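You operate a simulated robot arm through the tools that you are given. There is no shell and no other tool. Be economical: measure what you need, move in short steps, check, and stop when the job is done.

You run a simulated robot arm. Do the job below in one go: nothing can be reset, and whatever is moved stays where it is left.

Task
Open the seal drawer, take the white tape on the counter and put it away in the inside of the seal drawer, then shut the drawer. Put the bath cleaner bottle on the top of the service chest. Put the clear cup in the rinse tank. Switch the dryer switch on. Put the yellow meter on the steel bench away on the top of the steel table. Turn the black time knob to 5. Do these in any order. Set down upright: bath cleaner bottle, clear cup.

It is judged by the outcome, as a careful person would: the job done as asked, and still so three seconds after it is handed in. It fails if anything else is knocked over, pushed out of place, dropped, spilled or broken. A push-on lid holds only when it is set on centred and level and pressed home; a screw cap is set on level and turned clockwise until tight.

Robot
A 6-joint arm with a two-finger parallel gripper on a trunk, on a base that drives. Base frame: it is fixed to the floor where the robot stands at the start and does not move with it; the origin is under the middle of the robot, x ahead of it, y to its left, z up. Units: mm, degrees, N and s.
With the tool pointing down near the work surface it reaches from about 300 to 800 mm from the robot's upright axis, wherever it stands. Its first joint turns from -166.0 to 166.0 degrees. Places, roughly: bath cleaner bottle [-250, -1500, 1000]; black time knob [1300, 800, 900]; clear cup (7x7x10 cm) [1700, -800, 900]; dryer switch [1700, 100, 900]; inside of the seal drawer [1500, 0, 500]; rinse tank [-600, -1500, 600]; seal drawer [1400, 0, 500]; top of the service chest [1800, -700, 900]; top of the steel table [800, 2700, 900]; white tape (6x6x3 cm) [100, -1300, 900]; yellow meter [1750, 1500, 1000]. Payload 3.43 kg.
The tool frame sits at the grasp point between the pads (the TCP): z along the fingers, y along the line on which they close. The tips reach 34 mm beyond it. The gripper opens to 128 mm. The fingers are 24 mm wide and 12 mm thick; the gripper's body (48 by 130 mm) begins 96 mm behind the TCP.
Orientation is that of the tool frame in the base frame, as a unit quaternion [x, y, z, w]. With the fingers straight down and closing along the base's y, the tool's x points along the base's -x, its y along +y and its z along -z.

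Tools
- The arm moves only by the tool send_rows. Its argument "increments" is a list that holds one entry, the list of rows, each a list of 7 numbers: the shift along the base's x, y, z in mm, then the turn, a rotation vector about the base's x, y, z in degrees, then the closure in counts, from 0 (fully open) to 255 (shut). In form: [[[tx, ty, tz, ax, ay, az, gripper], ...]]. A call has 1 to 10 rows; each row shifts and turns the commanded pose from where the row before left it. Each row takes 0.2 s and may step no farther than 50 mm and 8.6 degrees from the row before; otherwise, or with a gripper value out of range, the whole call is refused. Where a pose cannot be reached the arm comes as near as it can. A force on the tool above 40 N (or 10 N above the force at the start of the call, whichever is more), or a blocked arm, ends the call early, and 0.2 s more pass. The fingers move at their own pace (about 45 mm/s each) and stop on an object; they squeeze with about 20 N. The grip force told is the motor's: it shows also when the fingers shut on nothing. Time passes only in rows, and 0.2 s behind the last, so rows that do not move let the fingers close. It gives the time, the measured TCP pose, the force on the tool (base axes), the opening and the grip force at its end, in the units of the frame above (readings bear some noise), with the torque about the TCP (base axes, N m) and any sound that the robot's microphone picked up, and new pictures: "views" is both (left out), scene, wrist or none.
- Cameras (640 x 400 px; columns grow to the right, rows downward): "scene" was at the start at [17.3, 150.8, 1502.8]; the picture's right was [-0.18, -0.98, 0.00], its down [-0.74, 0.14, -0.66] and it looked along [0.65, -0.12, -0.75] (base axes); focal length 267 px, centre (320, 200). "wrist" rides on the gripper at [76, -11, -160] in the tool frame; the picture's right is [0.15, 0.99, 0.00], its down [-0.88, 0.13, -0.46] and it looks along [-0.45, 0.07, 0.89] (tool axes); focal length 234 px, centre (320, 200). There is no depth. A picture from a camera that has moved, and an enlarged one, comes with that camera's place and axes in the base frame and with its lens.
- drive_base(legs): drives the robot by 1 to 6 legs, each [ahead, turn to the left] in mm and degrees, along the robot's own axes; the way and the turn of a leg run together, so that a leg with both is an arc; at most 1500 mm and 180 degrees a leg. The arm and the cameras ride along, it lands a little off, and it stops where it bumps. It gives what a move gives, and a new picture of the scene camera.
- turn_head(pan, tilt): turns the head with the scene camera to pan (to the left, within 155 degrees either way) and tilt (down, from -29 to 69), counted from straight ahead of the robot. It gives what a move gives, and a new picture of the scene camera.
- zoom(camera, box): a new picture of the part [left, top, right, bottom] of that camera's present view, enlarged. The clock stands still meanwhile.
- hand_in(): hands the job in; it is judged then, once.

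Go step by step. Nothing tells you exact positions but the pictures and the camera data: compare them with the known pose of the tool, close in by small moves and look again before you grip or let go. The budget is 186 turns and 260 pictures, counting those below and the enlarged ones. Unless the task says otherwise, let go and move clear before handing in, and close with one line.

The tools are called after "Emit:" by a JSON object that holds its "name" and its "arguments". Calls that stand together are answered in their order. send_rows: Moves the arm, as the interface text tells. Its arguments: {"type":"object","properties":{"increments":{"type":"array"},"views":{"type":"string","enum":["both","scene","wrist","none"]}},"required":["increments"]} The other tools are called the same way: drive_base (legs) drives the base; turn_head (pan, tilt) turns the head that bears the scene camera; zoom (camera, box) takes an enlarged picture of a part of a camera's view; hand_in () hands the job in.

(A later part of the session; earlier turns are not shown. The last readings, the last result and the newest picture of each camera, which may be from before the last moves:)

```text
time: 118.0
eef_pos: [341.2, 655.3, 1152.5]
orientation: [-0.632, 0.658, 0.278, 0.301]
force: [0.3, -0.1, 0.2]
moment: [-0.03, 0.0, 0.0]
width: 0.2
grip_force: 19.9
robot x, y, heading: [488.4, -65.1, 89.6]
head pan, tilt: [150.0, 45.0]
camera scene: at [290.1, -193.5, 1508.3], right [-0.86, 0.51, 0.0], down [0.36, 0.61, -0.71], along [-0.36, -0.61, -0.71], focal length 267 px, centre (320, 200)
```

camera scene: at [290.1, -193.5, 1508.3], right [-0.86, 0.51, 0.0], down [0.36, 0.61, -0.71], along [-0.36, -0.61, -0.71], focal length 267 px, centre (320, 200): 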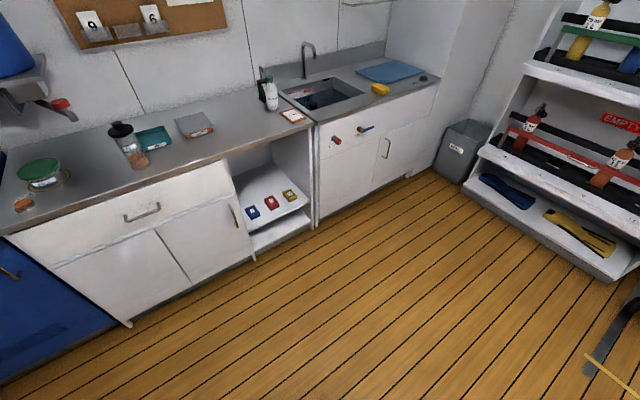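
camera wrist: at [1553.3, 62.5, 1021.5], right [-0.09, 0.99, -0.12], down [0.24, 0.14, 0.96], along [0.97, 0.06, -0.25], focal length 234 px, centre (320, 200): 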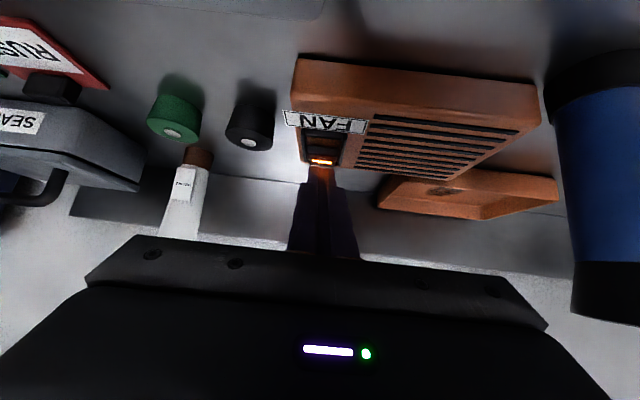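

It turns now. I'll retract the arm some more and drive alongside.

Emit:
{"name": "send_rows", "arguments": {"increments": [[[0, -40, 10, 0, 0, 0, 255], [10, -40, 10, 0, 0, 0, 255], [10, -40, 0, 0, 0, 0, 255], [10, -40, 0, 0, 0, 0, 255]]], "views": "none"}}

Emit:
{"name": "drive_base", "arguments": {"legs": [[780, 0], [0, -90]]}}

Emit:
{"name": "turn_head", "arguments": {"pan": 0, "tilt": 40}}

```text
time: 119.0
eef_pos: [373.1, 495.4, 1172.0]
orientation: [-0.631, 0.659, 0.277, 0.301]
force: [0.1, 0.1, -0.1]
moment: [0.01, 0.0, 0.0]
width: 0.0
grip_force: 20.3
robot x, y, heading: [488.4, -65.0, 89.7]
head pan, tilt: [150.0, 45.0]
```

```text
time: 129.9
eef_pos: [1050.0, 829.2, 1173.3]
orientation: [0.007, 0.912, -0.011, 0.41]
force: [-0.6, 0.3, 0.2]
moment: [-0.03, 0.03, -0.03]
width: 0.0
grip_force: 20.3
robot x, y, heading: [490.6, 731.8, 1.4]
head pan, tilt: [150.0, 45.0]
stopped in leg 2: the robot was blocked; the commanded pose is now the measured one
camera scene: at [359.3, 926.2, 1508.3], right [0.48, 0.88, 0.0], down [0.62, -0.34, -0.71], along [-0.62, 0.34, -0.71], focal length 267 px, centre (320, 200)
```

scene: 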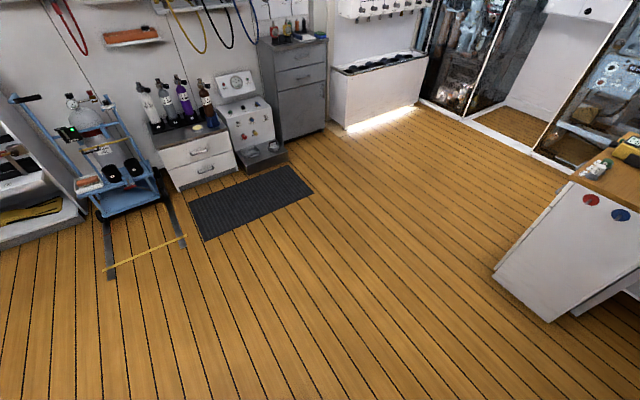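

```text
time: 132.2
eef_pos: [1050.8, 829.4, 1173.9]
orientation: [0.008, 0.912, -0.012, 0.41]
force: [0.4, -0.4, -0.4]
moment: [0.02, 0.01, 0.0]
width: 0.2
grip_force: 19.7
robot x, y, heading: [493.3, 729.2, 1.5]
head pan, tilt: [0.0, 40.0]
camera scene: at [515.6, 889.0, 1515.5], right [0.02, -1.0, 0.0], down [-0.64, -0.01, -0.77], along [0.77, 0.02, -0.64], focal length 267 px, centre (320, 200)
```

scene: 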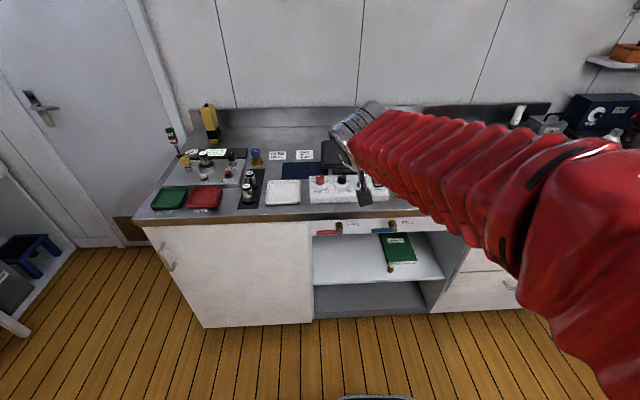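

In place. Zooming in on the knob panel.

Emit:
{"name": "zoom", "arguments": {"camera": "scene", "box": [290, 160, 410, 235]}}

Emit:
{"name": "zoom", "arguments": {"camera": "wrist", "box": [0, 0, 640, 400]}}

```text
5.33 times, centred on (350, 198) of scene
camera zoom: at [515.6, 889.0, 1515.5], right [0.02, -1.0, 0.0], down [-0.64, -0.01, -0.77], along [0.77, 0.02, -0.64], focal length 1422 px, centre (160, 213)
```

zoom: 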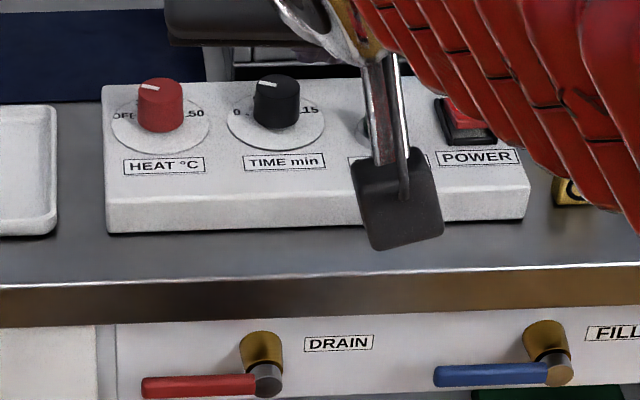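

```text
1.00 times, centred on (320, 200) of wrist (not enlarged: the box is as wide or as high as the picture)
camera zoom: at [879.7, 822.9, 1223.5], right [-0.07, 0.99, -0.12], down [0.25, 0.14, 0.96], along [0.97, 0.04, -0.25], focal length 234 px, centre (320, 200)
```

zoom: 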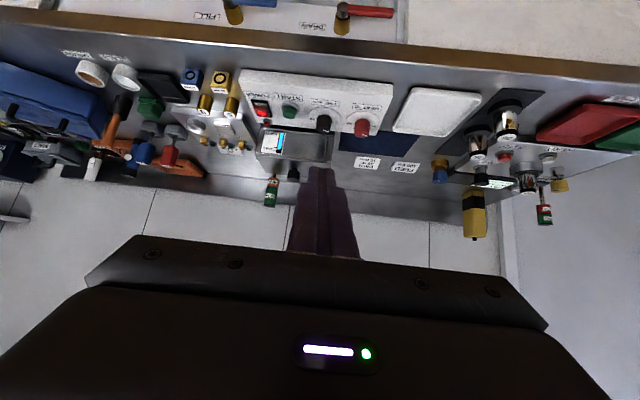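

The time knob is at about (1300, 827, 950) with a 0–15 scale. I'll drive nearer and point the tool down above it.

Emit:
{"name": "drive_base", "arguments": {"legs": [[200, -1.4]]}}

Emit:
{"name": "send_rows", "arguments": {"increments": [[[0, 0, 0, 0, 8, 0, 120], [0, 0, 0, 0, 8, 0, 120], [0, 0, 0, 0, 8, 0, 120], [0, 0, 0, 0, 8, 0, 120], [0, 0, 0, 0, 8, 0, 120], [0, 0, 0, 0, 8, 0, 120]]], "views": "wrist"}}

```text
time: 134.1
eef_pos: [1254.0, 816.8, 1173.0]
orientation: [0.019, 0.912, -0.017, 0.41]
force: [0.5, -0.2, -0.1]
moment: [0.01, -0.03, 0.02]
width: 0.1
grip_force: 20.0
robot x, y, heading: [695.4, 737.5, -0.4]
head pan, tilt: [0.0, 40.0]
camera scene: at [721.3, 891.9, 1515.5], right [-0.01, -1.0, 0.0], down [-0.64, 0.0, -0.77], along [0.77, 0.0, -0.64], focal length 267 px, centre (320, 200)
```

scene: 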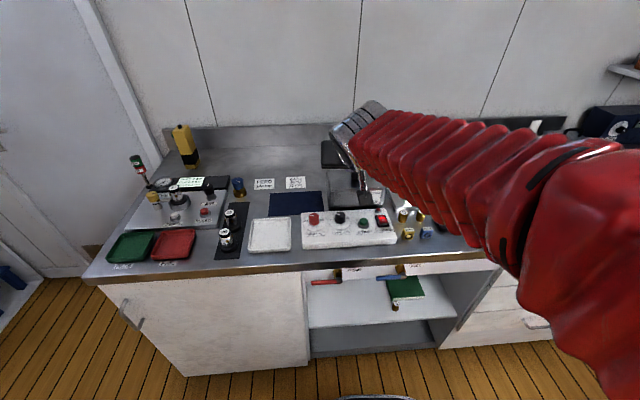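

```text
time: 135.5
eef_pos: [1234.5, 863.6, 1147.2]
orientation: [0.01, 0.99, -0.129, 0.055]
force: [0.2, -0.5, 1.4]
moment: [0.03, -0.01, 0.03]
width: 67.6
grip_force: 0.1
out of reach, approached as far as the arm can: row 2, 3, 4, 5, 6
robot x, y, heading: [694.1, 735.0, -0.1]
head pan, tilt: [0.0, 40.0]
camera wrist: at [1141.8, 893.3, 1295.7], right [-0.11, 0.96, -0.27], down [0.83, 0.24, 0.5], along [0.54, -0.17, -0.82], focal length 234 px, centre (320, 200)
```

wrist: 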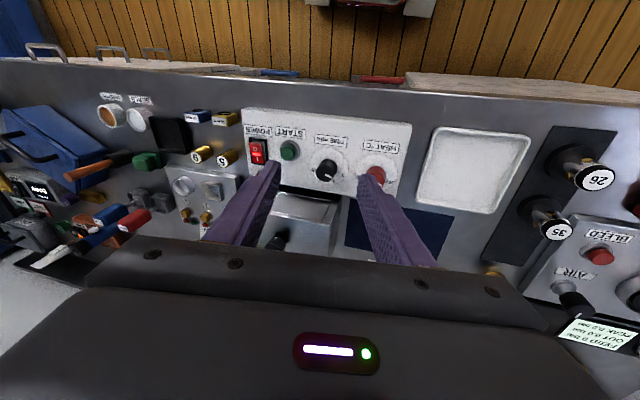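

Emit:
{"name": "send_rows", "arguments": {"increments": [[[5, -8, -20, 5, 2, 0, 120], [5, -8, -20, 5, 2, 0, 120], [5, -8, -20, 5, 2, 0, 120], [0, 0, -10, 0, 0, 0, 120]]], "views": "wrist"}}

Emit:
{"name": "zoom", "arguments": {"camera": "wrist", "box": [240, 110, 400, 210]}}

```text
time: 136.5
eef_pos: [1244.1, 836.7, 1059.8]
orientation: [0.011, 0.991, -0.12, 0.058]
force: [-0.2, -1.2, -0.1]
moment: [-0.02, -0.01, 0.01]
width: 67.9
grip_force: 0.1
out of reach, approached as far as the arm can: row 1, 2, 3
robot x, y, heading: [694.1, 736.9, -0.6]
head pan, tilt: [0.0, 40.0]
camera wrist: at [1150.1, 865.2, 1207.5], right [-0.11, 0.96, -0.25], down [0.83, 0.23, 0.51], along [0.55, -0.15, -0.82], focal length 234 px, centre (320, 200)
```

wrist: 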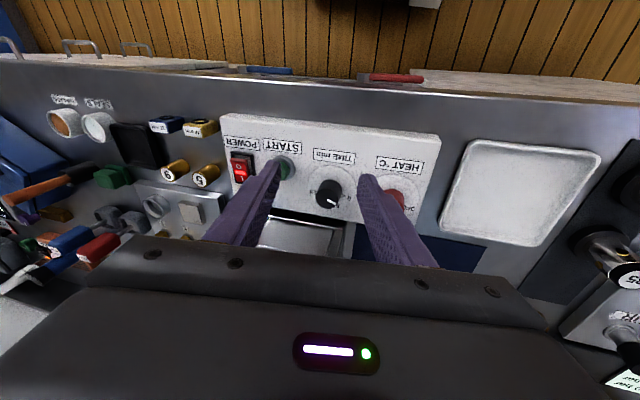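

```text
4.00 times, centred on (320, 160) of wrist
camera zoom: at [1150.1, 865.2, 1207.5], right [-0.11, 0.96, -0.25], down [0.83, 0.23, 0.51], along [0.55, -0.15, -0.82], focal length 937 px, centre (320, 360)
```

zoom: 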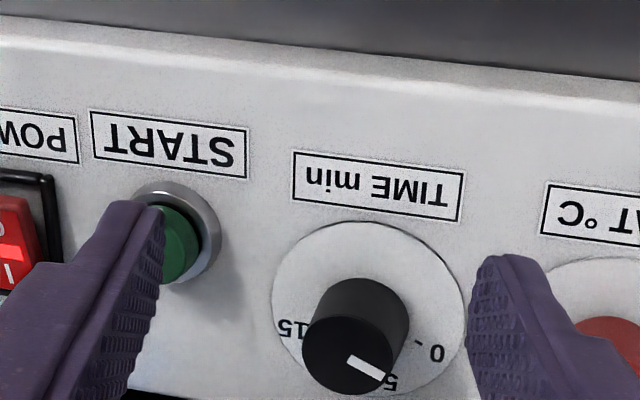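

Scale read (upside down): 0 at left, 5 far-left, 15 right; the pointer looks near 0. I'll level the tool first to get a better view.

Emit:
{"name": "send_rows", "arguments": {"increments": [[[10, -5, 0, 5, 2, 0, 120], [10, -5, 0, 5, 2, 0, 120], [10, 0, 0, 5, 2, 0, 120], [10, 0, 0, 0, 0, 0, 120]]], "views": "scene"}}

```text
time: 137.5
eef_pos: [1260.0, 831.8, 1050.9]
orientation: [0.012, 0.991, -0.118, 0.059]
force: [-0.3, -0.2, 0.3]
moment: [-0.01, 0.0, -0.01]
width: 67.8
grip_force: 0.0
out of reach, approached as far as the arm can: row 1, 2, 3
robot x, y, heading: [692.9, 735.6, -0.6]
head pan, tilt: [0.0, 40.0]
camera scene: at [721.4, 891.9, 1515.5], right [-0.01, -1.0, 0.0], down [-0.64, 0.0, -0.77], along [0.77, 0.0, -0.64], focal length 267 px, centre (320, 200)
```

scene: 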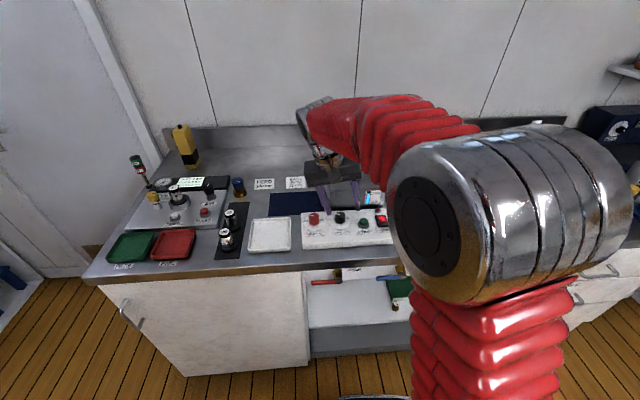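

A wrist limit seems tied to the lateral position. I'll shift the tool right and level it to test.

Emit:
{"name": "send_rows", "arguments": {"increments": [[[0, -40, 0, 0, 0, 0, 120], [0, -40, 0, 3, 0, 0, 120], [0, -40, 0, 4, 2, 0, 120], [0, -40, 0, 4, 2, 0, 120], [0, 0, 0, 4, 2, 0, 120]]], "views": "none"}}

```text
time: 138.7
eef_pos: [1251.2, 665.3, 1026.0]
orientation: [0.01, 0.991, -0.124, 0.043]
force: [0.2, -0.1, -0.3]
moment: [-0.05, -0.05, 0.01]
width: 67.7
grip_force: 0.0
out of reach, approached as far as the arm can: row 2, 3, 4, 5
robot x, y, heading: [692.8, 735.2, -0.4]
head pan, tilt: [0.0, 40.0]
```

Emit:
{"name": "send_rows", "arguments": {"increments": [[[0, 0, 0, 0, 0, 8, 120], [0, 0, 0, 0, 0, 8, 120], [0, 0, 0, 0, 0, 8, 120], [0, 0, 0, 4, 0, 0, 120], [0, 0, 0, 4, 0, 0, 120]]], "views": "none"}}

```text
time: 139.9
eef_pos: [1207.7, 840.4, 977.1]
orientation: [-0.175, 0.976, -0.096, 0.084]
force: [-0.4, -0.3, 0.4]
moment: [-0.04, -0.01, 0.01]
width: 67.8
grip_force: 0.1
out of reach, approached as far as the arm can: row 1, 2, 3, 4, 5
robot x, y, heading: [692.2, 735.1, -0.5]
head pan, tilt: [0.0, 40.0]
```

Yaw in that direction swings the arm. I'll raise it and try the opposite direction.

Emit:
{"name": "send_rows", "arguments": {"increments": [[[-10, 0, 40, 0, 0, 0, 120], [-10, 0, 40, 0, 0, -6, 120], [-10, 0, 20, 0, 0, -8, 120], [0, 0, 0, 0, 0, -8, 120], [0, 0, 0, 0, 0, -8, 120], [0, 0, 0, 0, 0, -8, 120]]], "views": "scene"}}

```text
time: 141.3
eef_pos: [1172.8, 846.6, 1069.6]
orientation: [0.148, 0.98, -0.124, 0.053]
force: [-0.7, -0.7, -0.5]
moment: [-0.02, 0.01, -0.01]
width: 67.6
grip_force: 0.0
out of reach, approached as far as the arm can: row 1, 2
robot x, y, heading: [692.8, 731.1, -0.3]
head pan, tilt: [0.0, 40.0]
camera scene: at [721.3, 892.0, 1515.5], right [-0.01, -1.0, 0.0], down [-0.64, 0.0, -0.77], along [0.77, 0.0, -0.64], focal length 267 px, centre (320, 200)
```

scene: 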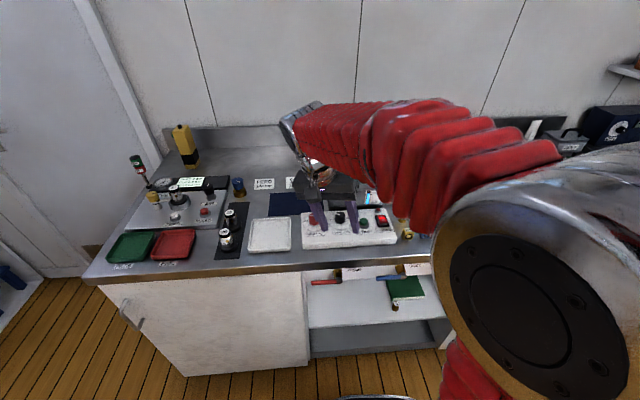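

Yaw negative works. Now leveling.

Emit:
{"name": "send_rows", "arguments": {"increments": [[[0, 0, 0, 5, 0, -3, 120], [0, 0, 0, 5, 0, -3, 120], [0, 0, 0, 5, 2, -3, 120], [0, 0, 0, 0, 2, 0, 120]]], "views": "none"}}

```text
time: 142.3
eef_pos: [1171.2, 844.8, 1054.6]
orientation: [0.184, 0.974, -0.116, 0.063]
force: [0.5, -0.1, 0.6]
moment: [-0.02, 0.01, 0.02]
width: 67.6
grip_force: 0.0
out of reach, approached as far as the arm can: row 1, 2, 3
robot x, y, heading: [694.1, 737.9, -0.4]
head pan, tilt: [0.0, 40.0]
```

Leveling is blocked in this wrist branch. I'll back away and go through the horizontal pose again, as in the sequence that worked before.

Emit:
{"name": "drive_base", "arguments": {"legs": [[-350, 0]]}}

Emit:
{"name": "send_rows", "arguments": {"increments": [[[15, -15, 0, 0, -8.5, 0, 255], [15, -15, -10, 0, -8.5, 0, 255], [15, -15, -10, 0, -8.5, 0, 255], [15, -15, -10, 0, -8.5, 0, 255], [15, -15, -10, 0, -8.5, 0, 255], [15, -15, -10, 0, -8.5, 0, 255], [15, -15, -10, 0, -8.5, 0, 255], [15, -10, -10, 0, -8.5, 0, 255], [15, 0, -10, 0, -8.5, 0, 255]]], "views": "both"}}

```text
time: 145.1
eef_pos: [824.5, 844.3, 1053.1]
orientation: [0.186, 0.974, -0.116, 0.064]
force: [0.4, 0.2, -0.5]
moment: [-0.02, 0.02, 0.0]
width: 67.6
grip_force: 0.0
robot x, y, heading: [348.0, 737.7, -0.7]
head pan, tilt: [0.0, 40.0]
camera scene: at [375.1, 894.1, 1515.5], right [-0.01, -1.0, 0.0], down [-0.64, 0.01, -0.77], along [0.77, -0.01, -0.64], focal length 267 px, centre (320, 200)
```

scene: 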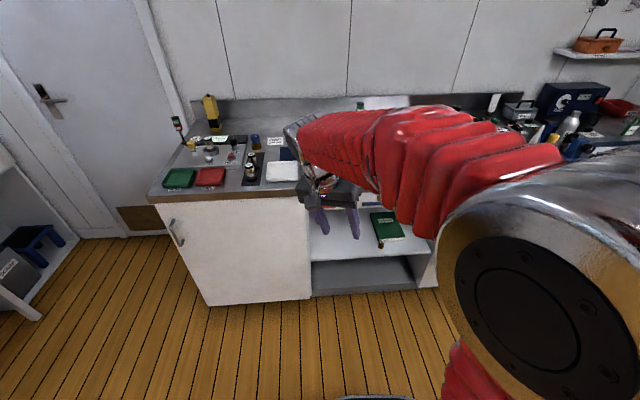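

```text
time: 147.1
eef_pos: [960.0, 730.0, 975.4]
orientation: [0.218, 0.725, 0.024, 0.652]
force: [-0.1, -0.7, -0.1]
moment: [0.03, -0.01, 0.01]
width: 0.2
grip_force: 20.1
robot x, y, heading: [345.6, 736.8, -0.5]
head pan, tilt: [0.0, 40.0]
camera scene: at [374.9, 894.1, 1515.5], right [-0.01, -1.0, 0.0], down [-0.64, 0.01, -0.77], along [0.77, -0.01, -0.64], focal length 267 px, centre (320, 200)
camera wrist: at [799.2, 785.7, 924.6], right [0.27, 0.95, 0.18], down [-0.35, -0.08, 0.93], along [0.9, -0.32, 0.31], focal length 234 px, centre (320, 200)
```

scene: 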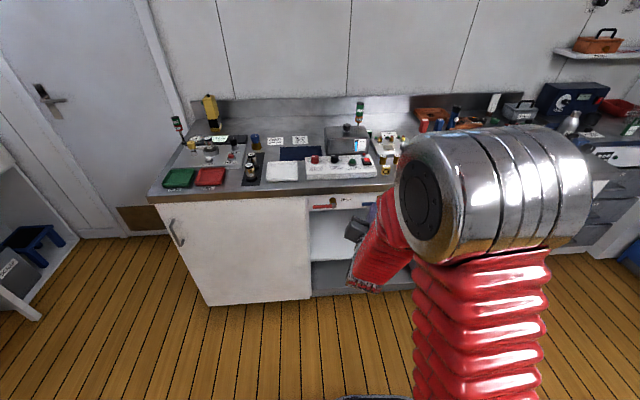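
wrist: 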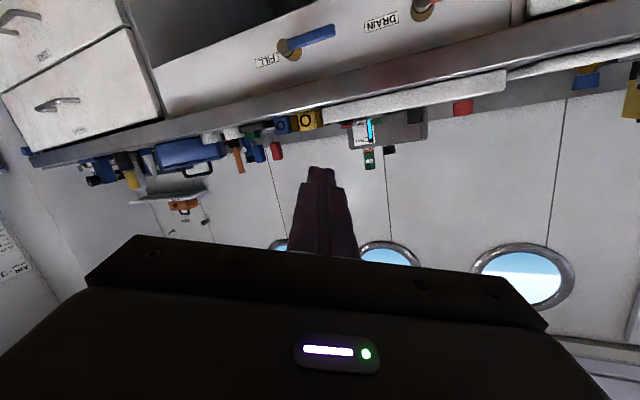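

Emit:
{"name": "send_rows", "arguments": {"increments": [[[0, 0, -30, 0, 0, 7, 255], [0, 0, -30, 0, 0, 7, 255], [0, 0, -30, 0, -4, 0, 255], [0, 0, -20, 0, 0, 0, 255]]], "views": "none"}}

```text
time: 148.1
eef_pos: [960.0, 730.6, 864.5]
orientation: [0.124, 0.724, 0.109, 0.67]
force: [0.2, 0.6, -0.9]
moment: [0.01, -0.01, 0.0]
width: 0.0
grip_force: 20.2
robot x, y, heading: [347.6, 740.6, -0.7]
head pan, tilt: [0.0, 40.0]
```

Emit:
{"name": "send_rows", "arguments": {"increments": [[[0, 0, 0, -8, 0, 0, 255], [0, 0, 0, -8, 0, 0, 255], [0, 0, 0, -3, 0, 0, 255], [0, 0, 0, 0, 8.5, 0, 255], [0, 0, 0, 0, 8.5, 0, 255], [0, 0, 0, 0, 8.5, 0, 255], [0, 0, 0, 0, 8.5, 0, 255], [0, 0, 0, 0, 8.5, 0, 255], [0, 0, 0, 0, 8.5, 0, 255], [0, 0, 0, 0, 8.5, 0, 255]]], "views": "none"}}

Emit:
{"name": "send_rows", "arguments": {"increments": [[[0, 0, 0, 0, 8.5, 0, 255], [0, 0, 0, 0, 8.5, 0, 255], [0, 0, 0, 0, 8.5, 0, 255]]], "views": "none"}}

```text
time: 150.3
eef_pos: [960.7, 732.9, 865.1]
orientation: [0.013, 0.974, -0.008, 0.228]
force: [0.9, -2.5, 1.3]
moment: [0.17, 0.01, 0.17]
width: 0.1
grip_force: 20.5
robot x, y, heading: [349.6, 741.5, -0.6]
head pan, tilt: [0.0, 40.0]
```

```text
time: 151.1
eef_pos: [960.1, 729.2, 863.9]
orientation: [0.0, 1.0, -0.019, 0.006]
force: [-0.4, 0.2, -0.7]
moment: [0.02, -0.02, -0.01]
width: 0.3
grip_force: 19.9
robot x, y, heading: [350.1, 734.6, -0.7]
head pan, tilt: [0.0, 40.0]
```

Tool is pointing down properly. Raising, then approaching the knob.

Emit:
{"name": "send_rows", "arguments": {"increments": [[[0, 20, 40, 0, 0, 0, 120], [0, 20, 40, 0, 0, 0, 120], [0, 20, 40, 0, 0, 0, 120], [0, 20, 40, 0, 0, 0, 120], [0, 12, 35, 0, 0, 0, 120]]], "views": "none"}}

Emit:
{"name": "drive_base", "arguments": {"legs": [[340, 0]]}}

Emit:
{"name": "send_rows", "arguments": {"increments": [[[0, 0, -5, 0, 0, 0, 100]]], "views": "wrist"}}

Emit:
{"name": "zoom", "arguments": {"camera": "wrist", "box": [240, 80, 400, 180]}}

```text
time: 152.3
eef_pos: [958.1, 822.3, 1061.1]
orientation: [-0.001, 1.0, -0.019, 0.007]
force: [-0.1, -0.5, 0.3]
moment: [-0.02, 0.03, -0.02]
width: 67.6
grip_force: 0.0
robot x, y, heading: [347.3, 735.9, -0.5]
head pan, tilt: [0.0, 40.0]
```

```text
time: 155.0
eef_pos: [1296.3, 817.1, 1061.6]
orientation: [0.001, 1.0, -0.019, 0.008]
force: [-0.1, 0.6, 0.3]
moment: [0.01, 0.0, 0.0]
width: 67.6
grip_force: 0.1
robot x, y, heading: [685.1, 738.9, -0.7]
head pan, tilt: [0.0, 40.0]
camera scene: at [712.8, 891.0, 1515.5], right [-0.01, -1.0, 0.0], down [-0.64, 0.01, -0.77], along [0.77, -0.01, -0.64], focal length 267 px, centre (320, 200)
```

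scene: 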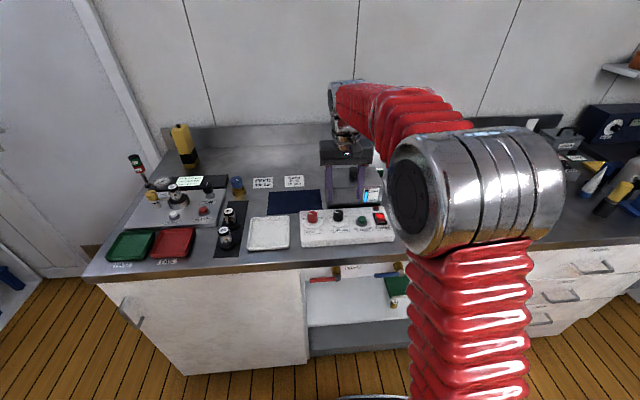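

```text
time: 155.4
eef_pos: [1296.3, 816.3, 1058.0]
orientation: [0.002, 1.0, -0.019, 0.007]
force: [0.1, 0.3, 0.1]
moment: [-0.03, 0.02, 0.0]
width: 77.8
grip_force: 0.0
robot x, y, heading: [684.1, 731.8, -0.8]
head pan, tilt: [0.0, 40.0]
camera wrist: at [1217.7, 810.8, 1215.8], right [-0.14, 0.99, -0.04], down [0.87, 0.14, 0.46], along [0.46, 0.03, -0.89], focal length 234 px, centre (320, 200)
```

wrist: 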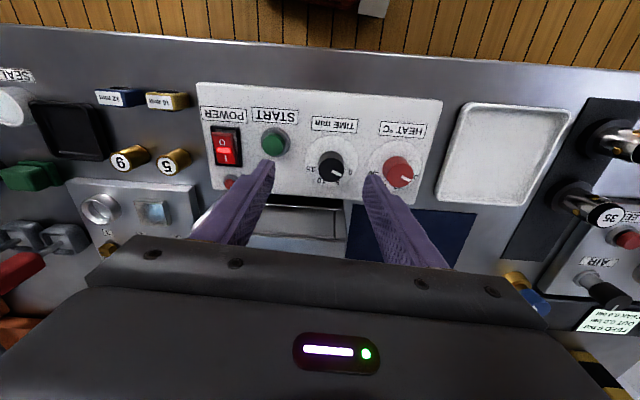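

```text
4.00 times, centred on (320, 130) of wrist
camera zoom: at [1217.7, 810.8, 1215.8], right [-0.14, 0.99, -0.04], down [0.87, 0.14, 0.46], along [0.46, 0.03, -0.89], focal length 937 px, centre (320, 480)
```

zoom: 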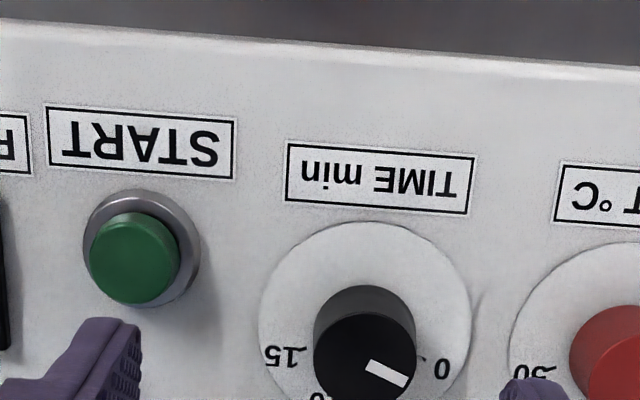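

Emit:
{"name": "send_rows", "arguments": {"increments": [[[40, 5, 0, 0, 0, 0, 60], [40, 5, 0, 0, 0, 0, 60]]], "views": "wrist"}}

Emit:
{"name": "zoom", "arguments": {"camera": "wrist", "box": [260, 50, 420, 150]}}

```text
time: 156.0
eef_pos: [1376.4, 828.1, 1058.6]
orientation: [0.002, 1.0, -0.019, 0.008]
force: [0.5, -0.3, 0.1]
moment: [-0.03, 0.01, -0.01]
width: 97.7
grip_force: 0.1
robot x, y, heading: [682.2, 733.5, -0.7]
head pan, tilt: [0.0, 40.0]
camera wrist: at [1297.5, 822.3, 1217.5], right [-0.14, 0.99, -0.04], down [0.87, 0.14, 0.46], along [0.46, 0.03, -0.89], focal length 234 px, centre (320, 200)
```

wrist: 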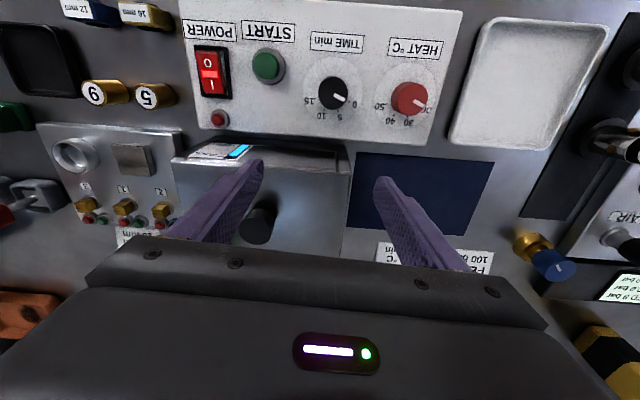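

```text
4.00 times, centred on (340, 100) of wrist
camera zoom: at [1297.5, 822.3, 1217.5], right [-0.14, 0.99, -0.04], down [0.87, 0.14, 0.46], along [0.46, 0.03, -0.89], focal length 937 px, centre (240, 600)
```

zoom: 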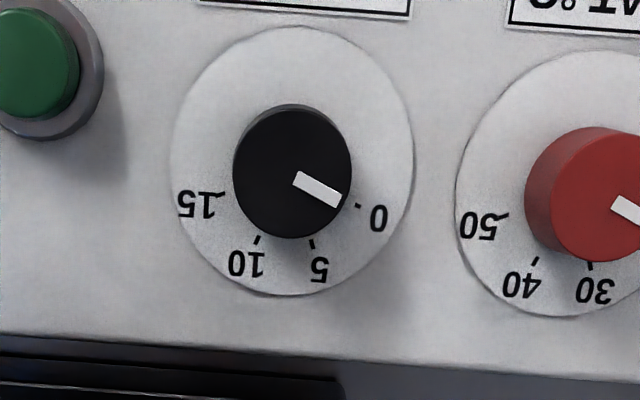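

The scale is clear: pointer at 0, and 5 is about 42° clockwise from above. The knob is at (1310, 827), top z about 958. Moving over it with a 70 mm opening.

Emit:
{"name": "send_rows", "arguments": {"increments": [[[-33, 0, -10, 2.2, 0.9, 0, 120], [-33, 0, -25, 0, 0, 0, 120], [0, 0, -20, 0, 0, 0, 120]]], "views": "wrist"}}

```text
time: 156.8
eef_pos: [1312.0, 825.5, 1002.8]
orientation: [0.001, 1.0, 0.001, -0.001]
force: [0.1, 0.4, -0.2]
moment: [0.0, 0.0, -0.02]
width: 67.7
grip_force: 0.1
robot x, y, heading: [683.7, 735.1, -0.8]
head pan, tilt: [0.0, 40.0]
camera wrist: at [1235.5, 815.0, 1163.4], right [-0.14, 0.99, 0.0], down [0.88, 0.13, 0.46], along [0.45, 0.07, -0.89], focal length 234 px, centre (320, 200)
```

wrist: 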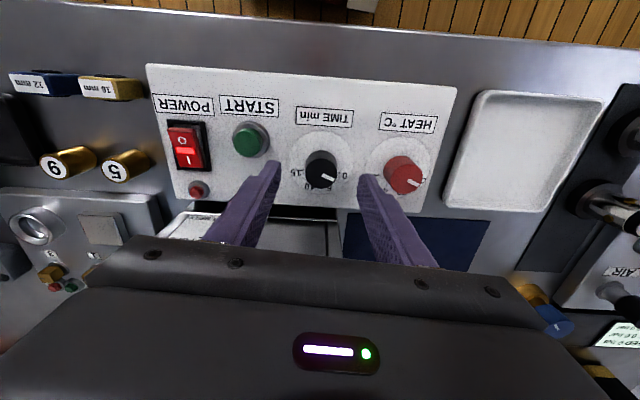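

Emit:
{"name": "send_rows", "arguments": {"increments": [[[0, 3, -12, 0, 0, 0, 120], [0, 0, -10, 0, 0, 0, 120]]], "views": "wrist"}}

```text
time: 157.4
eef_pos: [1311.3, 830.0, 979.6]
orientation: [0.001, 1.0, 0.001, 0.0]
force: [0.4, 0.0, -0.3]
moment: [0.0, 0.0, -0.02]
width: 67.8
grip_force: 0.1
robot x, y, heading: [687.8, 735.6, -0.8]
head pan, tilt: [0.0, 40.0]
camera wrist: at [1235.0, 818.3, 1140.2], right [-0.14, 0.99, 0.0], down [0.88, 0.13, 0.45], along [0.45, 0.07, -0.89], focal length 234 px, centre (320, 200)
```

wrist: 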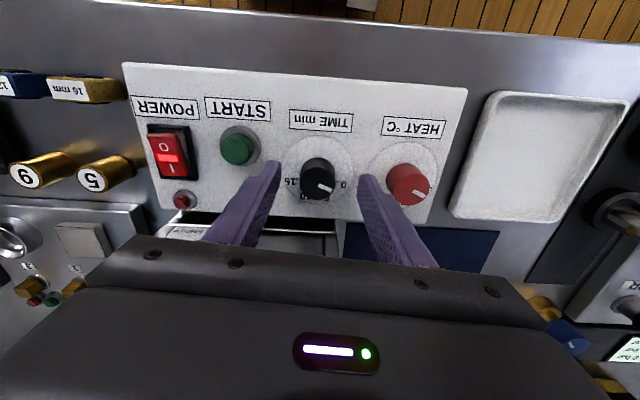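

Emit:
{"name": "send_rows", "arguments": {"increments": [[[0, 0, -6, 0, 0, 0, 120], [0, 0, -6, 0, 0, 0, 160], [0, 0, 0, 0, 0, 0, 220], [0, 0, 0, 0, 0, 0, 255], [0, 0, 0, 0, 0, 0, 255], [0, 0, 0, 0, 0, 0, 255]]], "views": "wrist"}}

```text
time: 158.8
eef_pos: [1311.3, 828.2, 968.0]
orientation: [0.002, 1.0, 0.0, -0.001]
force: [0.2, -17.8, 2.8]
moment: [-0.71, -0.19, -0.12]
width: 30.7
grip_force: 45.1
robot x, y, heading: [684.4, 736.7, -0.6]
head pan, tilt: [0.0, 40.0]
camera wrist: at [1235.3, 816.6, 1128.8], right [-0.14, 0.99, 0.0], down [0.88, 0.13, 0.45], along [0.45, 0.07, -0.89], focal length 234 px, centre (320, 200)
```

wrist: 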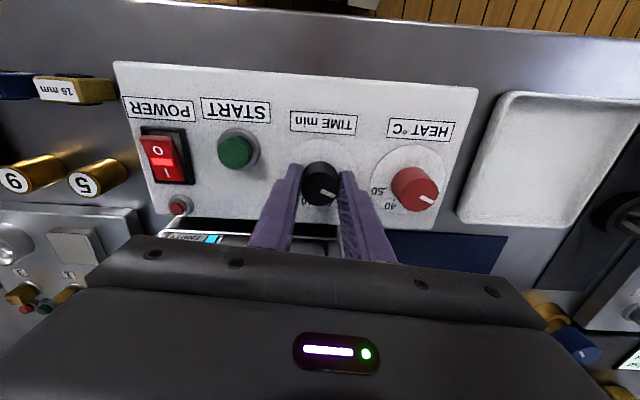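

Knob gripped (30.7 mm). Turning clockwise 42°.

Emit:
{"name": "send_rows", "arguments": {"increments": [[[0, -2, 0, 0, 0, -4, 255], [0, 0, 0, 0, 0, -7, 255], [0, 0, 0, 0, 0, -7, 255], [0, 0, 0, 0, 0, -8, 255], [0, 0, 0, 0, 0, -8, 255], [0, 0, 0, 0, 0, -8, 255]]], "views": "wrist"}}

```text
time: 160.2
eef_pos: [1311.4, 827.6, 968.8]
orientation: [0.361, 0.933, 0.003, 0.001]
force: [15.1, 1.5, 18.1]
moment: [0.27, -0.43, 0.02]
width: 30.9
grip_force: 45.3
robot x, y, heading: [682.9, 735.1, -0.9]
head pan, tilt: [0.0, 40.0]
camera wrist: at [1246.6, 870.3, 1128.6], right [0.56, 0.83, 0.01], down [0.74, -0.5, 0.46], along [0.38, -0.25, -0.89], focal length 234 px, centre (320, 200)
```

wrist: 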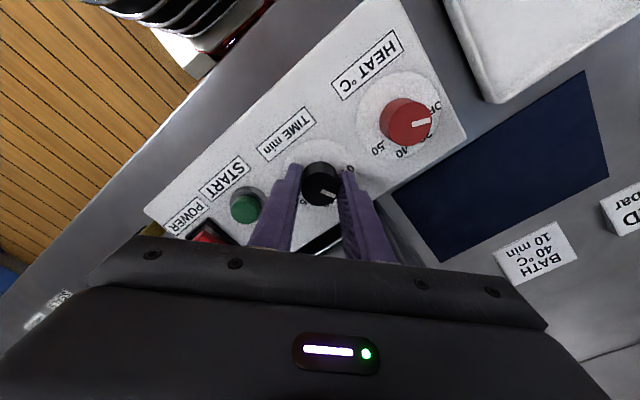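

Turned 42°. Releasing and viewing from above.

Emit:
{"name": "send_rows", "arguments": {"increments": [[[0, 0, 0, 0, 0, 0, 170], [0, 0, 0, 0, 0, 0, 140], [0, 0, 20, 0, 0, 0, 140], [0, 0, 40, 0, 0, 0, 140], [20, 0, 30, 0, 0, 8, 140], [20, 0, 0, 0, 0, 8, 140], [20, 0, 0, 0, 0, 8, 140], [10, 0, 0, 0, 0, 8, 140], [0, 0, 0, 0, 0, 8, 140]]], "views": "wrist"}}

Emit:
{"name": "zoom", "arguments": {"camera": "wrist", "box": [260, 50, 420, 150]}}

```text
time: 162.2
eef_pos: [1379.7, 827.1, 1056.6]
orientation: [0.018, 1.0, 0.001, -0.001]
force: [0.2, -0.5, 0.0]
moment: [-0.02, -0.02, 0.0]
width: 57.8
grip_force: 0.0
robot x, y, heading: [683.7, 732.7, -1.0]
head pan, tilt: [0.0, 40.0]
camera wrist: at [1303.3, 818.1, 1216.7], right [-0.11, 0.99, 0.0], down [0.89, 0.1, 0.45], along [0.45, 0.05, -0.89], focal length 234 px, centre (320, 200)
```

wrist: 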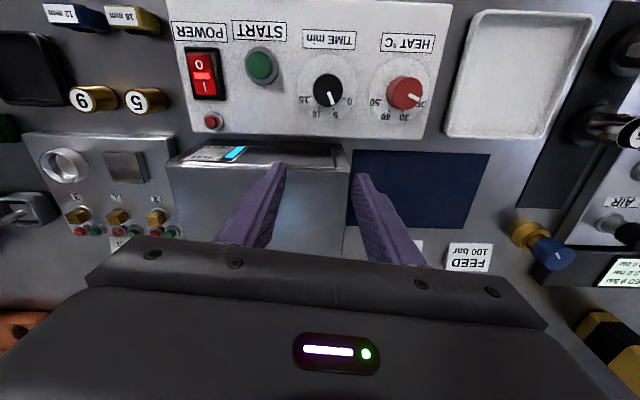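

```text
4.00 times, centred on (340, 100) of wrist
camera zoom: at [1303.3, 818.1, 1216.7], right [-0.11, 0.99, 0.0], down [0.89, 0.1, 0.45], along [0.45, 0.05, -0.89], focal length 937 px, centre (240, 600)
```

zoom: 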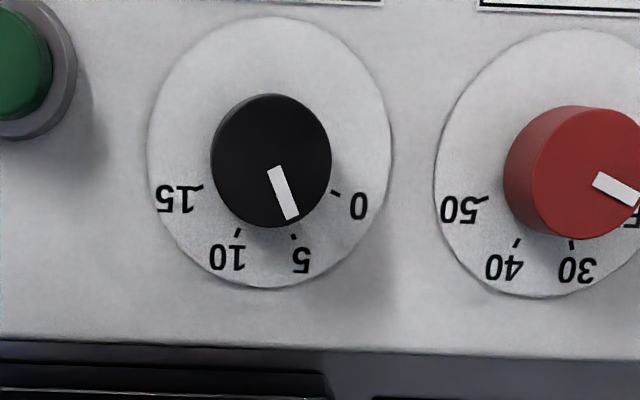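

Emit:
{"name": "zoom", "arguments": {"camera": "wrist", "box": [290, 50, 370, 100]}}

Emit:
{"name": "zoom", "arguments": {"camera": "wrist", "box": [290, 75, 370, 125]}}

```text
8.00 times, centred on (330, 75) of wrist
camera zoom: at [1303.3, 818.1, 1216.7], right [-0.11, 0.99, 0.0], down [0.89, 0.1, 0.45], along [0.45, 0.05, -0.89], focal length 1873 px, centre (240, 1200)
```

zoom: 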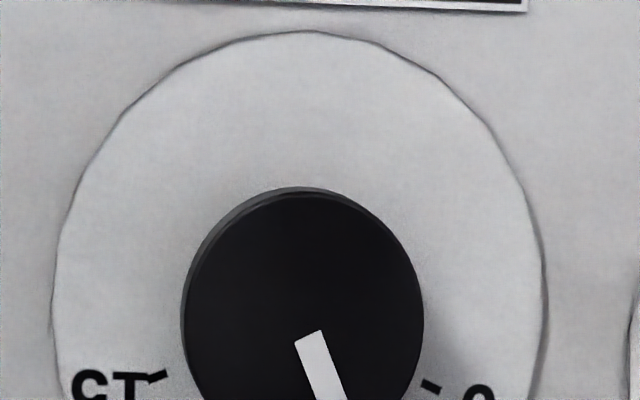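

```text
8.00 times, centred on (330, 100) of wrist
camera zoom: at [1303.3, 818.1, 1216.7], right [-0.11, 0.99, 0.0], down [0.89, 0.1, 0.45], along [0.45, 0.05, -0.89], focal length 1873 px, centre (240, 1000)
```

zoom: 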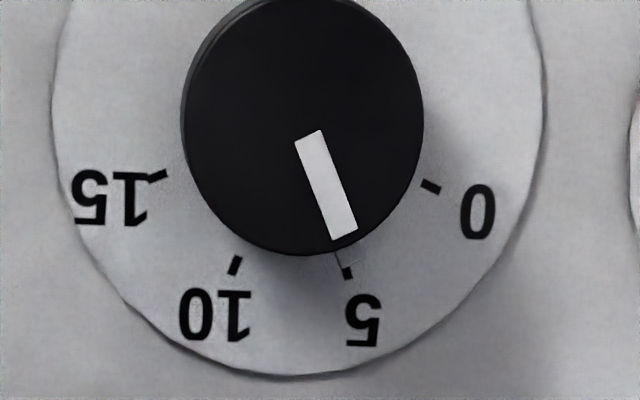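

The pointer lines up with 5 within about 2°, so the knob is set. Next is the yellow meter at about (1690, 1430); I'll move in front of it.

Emit:
{"name": "send_rows", "arguments": {"increments": [[[-20, 0, 40, 0, 0, 0, 120], [-40, 0, 20, 0, 0, 0, 120], [-40, -10, 0, 0, 0, 0, 120], [-30, -10, 0, 0, 0, 0, 120]]], "views": "none"}}

Emit:
{"name": "drive_base", "arguments": {"legs": [[-200, 0], [0, 91], [700, 0], [0, -91]]}}

Emit:
{"name": "turn_head", "arguments": {"pan": 0, "tilt": 35}}

Emit:
{"name": "zoom", "arguments": {"camera": "scene", "box": [240, 100, 440, 225]}}

```text
time: 163.2
eef_pos: [1250.7, 807.6, 1117.7]
orientation: [0.02, 1.0, 0.0, -0.002]
force: [-0.3, -0.1, 0.0]
moment: [0.02, 0.03, -0.02]
width: 67.6
grip_force: 0.0
robot x, y, heading: [680.9, 735.2, -0.6]
head pan, tilt: [0.0, 40.0]
```

```text
time: 180.9
eef_pos: [1057.3, 1498.2, 1119.1]
orientation: [0.031, 1.0, 0.001, -0.001]
force: [0.3, 0.1, -0.6]
moment: [0.01, -0.02, -0.02]
width: 67.6
grip_force: 0.0
robot x, y, heading: [495.5, 1476.2, -1.6]
head pan, tilt: [0.0, 40.0]
camera scene: at [521.5, 1630.6, 1515.5], right [-0.03, -1.0, 0.0], down [-0.64, 0.02, -0.77], along [0.77, -0.02, -0.64], focal length 267 px, centre (320, 200)
```

scene: 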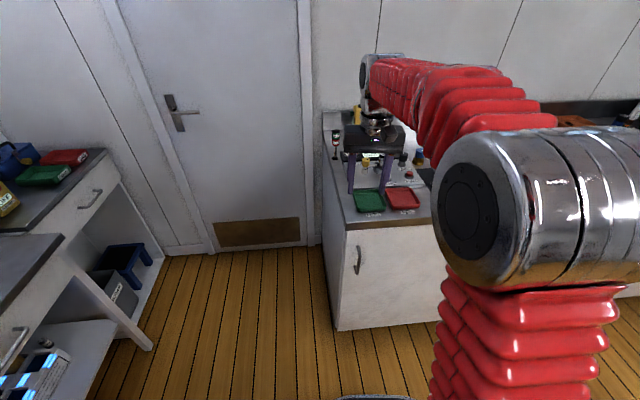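

```text
time: 181.5
eef_pos: [1056.6, 1498.7, 1120.1]
orientation: [0.03, 1.0, 0.0, -0.001]
force: [0.1, 1.2, 0.1]
moment: [-0.01, -0.02, -0.02]
width: 67.6
grip_force: 0.0
robot x, y, heading: [490.1, 1474.0, -1.9]
head pan, tilt: [0.0, 35.0]
camera scene: at [524.3, 1630.5, 1523.0], right [-0.03, -1.0, 0.0], down [-0.57, 0.02, -0.82], along [0.82, -0.02, -0.57], focal length 267 px, centre (320, 200)
```

scene: 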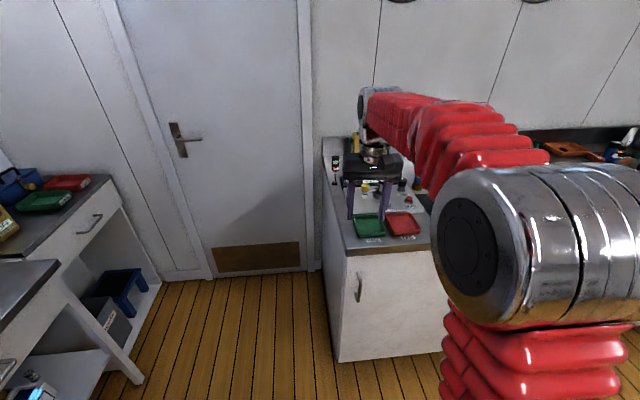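

```text
3.20 times, centred on (340, 162) of scene
camera zoom: at [524.3, 1630.5, 1523.0], right [-0.03, -1.0, 0.0], down [-0.57, 0.02, -0.82], along [0.82, -0.02, -0.57], focal length 853 px, centre (256, 320)
```

zoom: 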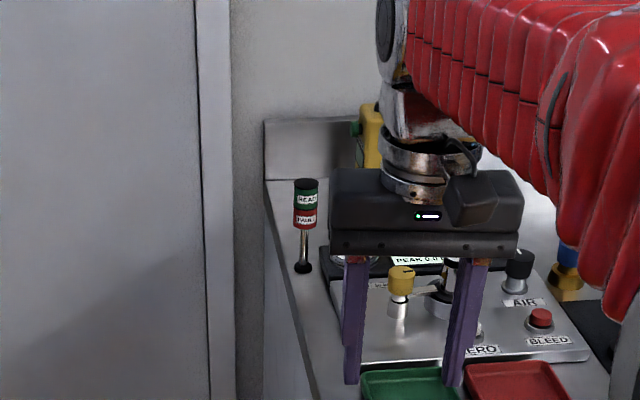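

The meter is at about (1675, 1436), z 900–1080. I'll drive closer with the arm high.

Emit:
{"name": "drive_base", "arguments": {"legs": [[350, 1.9]]}}

Emit:
{"name": "send_rows", "arguments": {"increments": [[[20, -15, 20, 0, -5, 0, 0], [25, -15, 20, 0, -5, 0, 0], [25, -15, 10, 0, -5, 0, 0], [25, -10, 0, 0, -5, 0, 0]]], "views": "both"}}

```text
time: 184.4
eef_pos: [1402.8, 1508.9, 1120.3]
orientation: [0.016, 1.0, 0.0, -0.001]
force: [-0.3, 1.0, -0.1]
moment: [0.01, 0.01, 0.01]
width: 67.9
grip_force: 0.0
robot x, y, heading: [834.6, 1468.3, 0.4]
head pan, tilt: [0.0, 35.0]
stopped in leg 1: the robot was blocked; the commanded pose is now the measured one
camera scene: at [863.1, 1625.0, 1523.1], right [0.01, -1.0, 0.0], down [-0.57, -0.01, -0.82], along [0.82, 0.01, -0.57], focal length 267 px, centre (320, 200)
```

scene: 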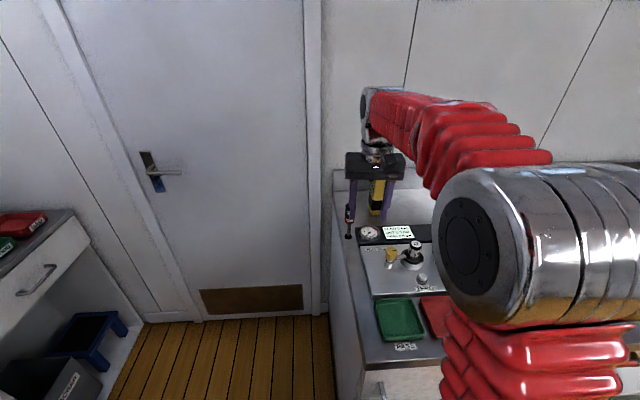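

```text
time: 185.4
eef_pos: [1497.3, 1453.5, 1169.0]
orientation: [0.016, 0.985, 0.004, 0.174]
force: [-0.3, -0.2, 0.1]
moment: [-0.01, 0.0, 0.02]
width: 128.0
grip_force: 0.0
robot x, y, heading: [836.6, 1467.2, 0.7]
head pan, tilt: [0.0, 35.0]
camera scene: at [863.2, 1624.9, 1523.1], right [0.01, -1.0, 0.0], down [-0.57, -0.01, -0.82], along [0.82, 0.01, -0.57], focal length 267 px, centre (320, 200)
camera wrist: at [1370.3, 1445.3, 1293.6], right [-0.11, 0.99, -0.04], down [0.68, 0.1, 0.73], along [0.73, 0.05, -0.68], focal length 234 px, centre (320, 200)
```

scene: 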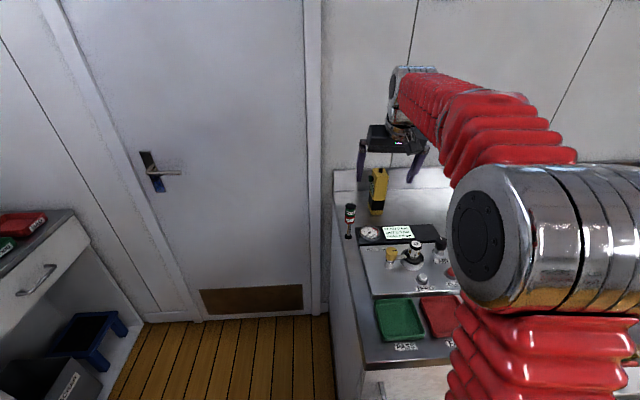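
wrist: 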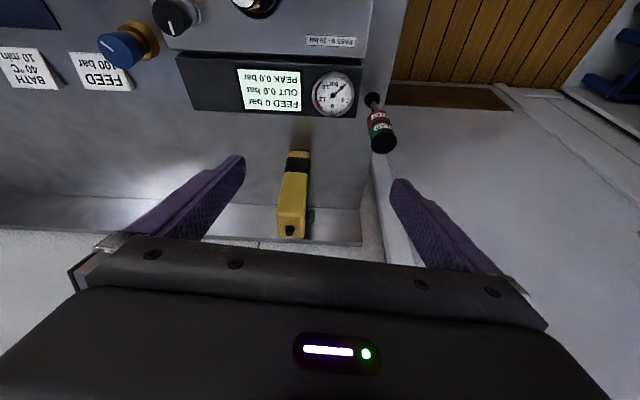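

The meter is at about (1672, 1421), about 48 mm wide. I'll tilt to about 48° and move to a pre-grasp pose.

Emit:
{"name": "send_rows", "arguments": {"increments": [[[15, -5, 0, 0, -7, 0, 60], [15, -5, 0, 0, -7, 0, 60], [15, -5, -10, 0, -7, 0, 60], [15, -5, -20, 0, -7, 0, 60], [15, -5, -20, 0, 0, 0, 60], [10, -5, -20, 0, 0, 0, 60]]], "views": "both"}}

```text
time: 186.8
eef_pos: [1580.9, 1425.4, 1102.1]
orientation: [0.014, 0.913, 0.006, 0.407]
force: [0.3, 0.0, 0.1]
moment: [0.01, 0.04, 0.0]
width: 98.0
grip_force: 0.0
robot x, y, heading: [834.9, 1468.5, 0.6]
head pan, tilt: [0.0, 35.0]
camera scene: at [863.2, 1625.0, 1523.1], right [0.01, -1.0, 0.0], down [-0.57, -0.01, -0.82], along [0.82, 0.01, -0.57], focal length 267 px, centre (320, 200)
camera wrist: at [1411.5, 1415.0, 1152.5], right [-0.08, 0.99, -0.08], down [0.25, 0.1, 0.96], along [0.96, 0.05, -0.26], focal length 234 px, centre (320, 200)
```

scene: 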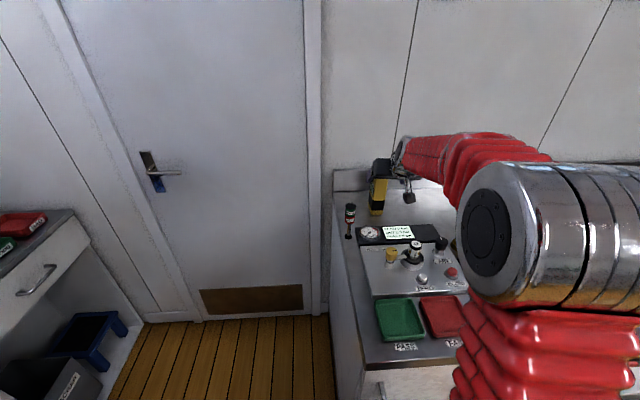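
wrist: 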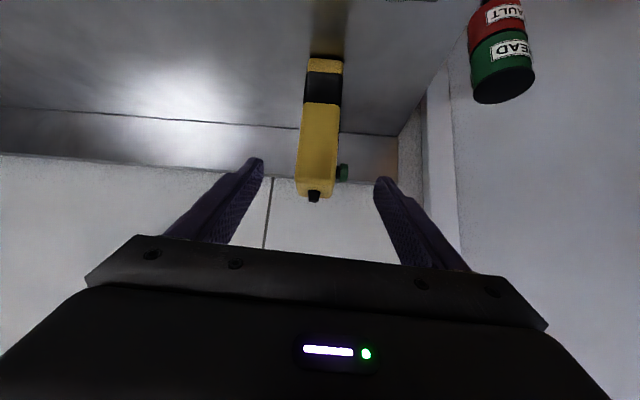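

Well aligned in y. Moving in to the grasp pose.

Emit:
{"name": "send_rows", "arguments": {"increments": [[[22, -2, -27, 0, 0, 0, 60], [22, -1, -27, 0, 0, 0, 60], [22, -1, -27, 0, 0, 0, 60], [20, 0, -25, 0, 0, 0, 60]]], "views": "both"}}

```text
time: 187.8
eef_pos: [1667.6, 1421.7, 993.3]
orientation: [0.015, 0.914, 0.008, 0.406]
force: [0.8, 0.8, -0.3]
moment: [0.0, 0.03, 0.0]
width: 98.1
grip_force: 0.0
robot x, y, heading: [831.8, 1467.8, 0.5]
head pan, tilt: [0.0, 35.0]
camera scene: at [863.3, 1625.0, 1523.1], right [0.01, -1.0, 0.0], down [-0.57, -0.01, -0.82], along [0.82, 0.01, -0.57], focal length 267 px, centre (320, 200)
camera wrist: at [1498.0, 1412.0, 1044.3], right [-0.08, 0.99, -0.08], down [0.25, 0.1, 0.96], along [0.96, 0.05, -0.26], focal length 234 px, centre (320, 200)
```

scene: 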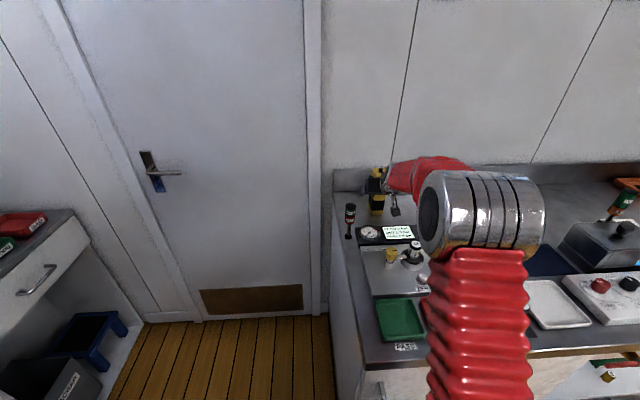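
wrist: 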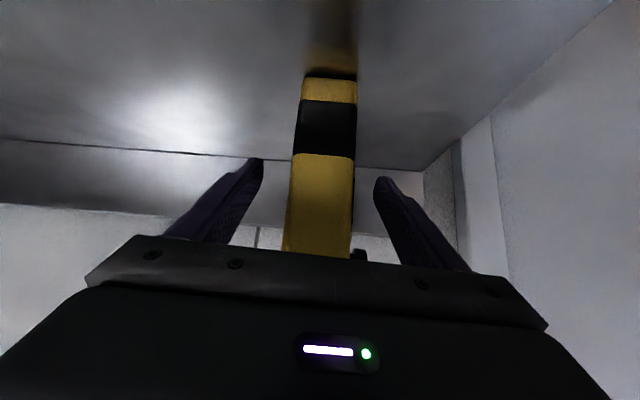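

Meter between the pads. Closing.

Emit:
{"name": "send_rows", "arguments": {"increments": [[[3, 0, 0, 0, 0, 0, 140], [0, 0, 0, 0, 0, 0, 220], [0, 0, 0, 0, 0, 0, 255], [0, 0, 0, 0, 0, 0, 255], [0, 0, 0, 0, 0, 0, 255]]], "views": "wrist"}}

```text
time: 189.0
eef_pos: [1669.7, 1420.4, 993.5]
orientation: [0.014, 0.914, 0.006, 0.406]
force: [0.3, -2.1, 1.0]
moment: [-0.18, 0.09, 0.01]
width: 46.4
grip_force: 19.9
robot x, y, heading: [835.6, 1469.9, 0.5]
head pan, tilt: [0.0, 35.0]
camera wrist: at [1500.7, 1411.6, 1044.6], right [-0.08, 0.99, -0.08], down [0.25, 0.1, 0.96], along [0.96, 0.05, -0.26], focal length 234 px, centre (320, 200)
```

wrist: 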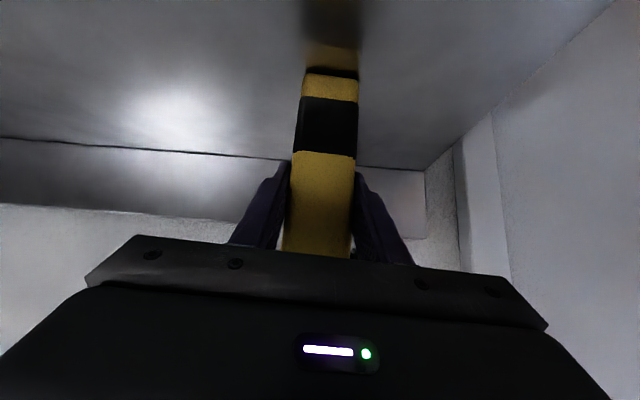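

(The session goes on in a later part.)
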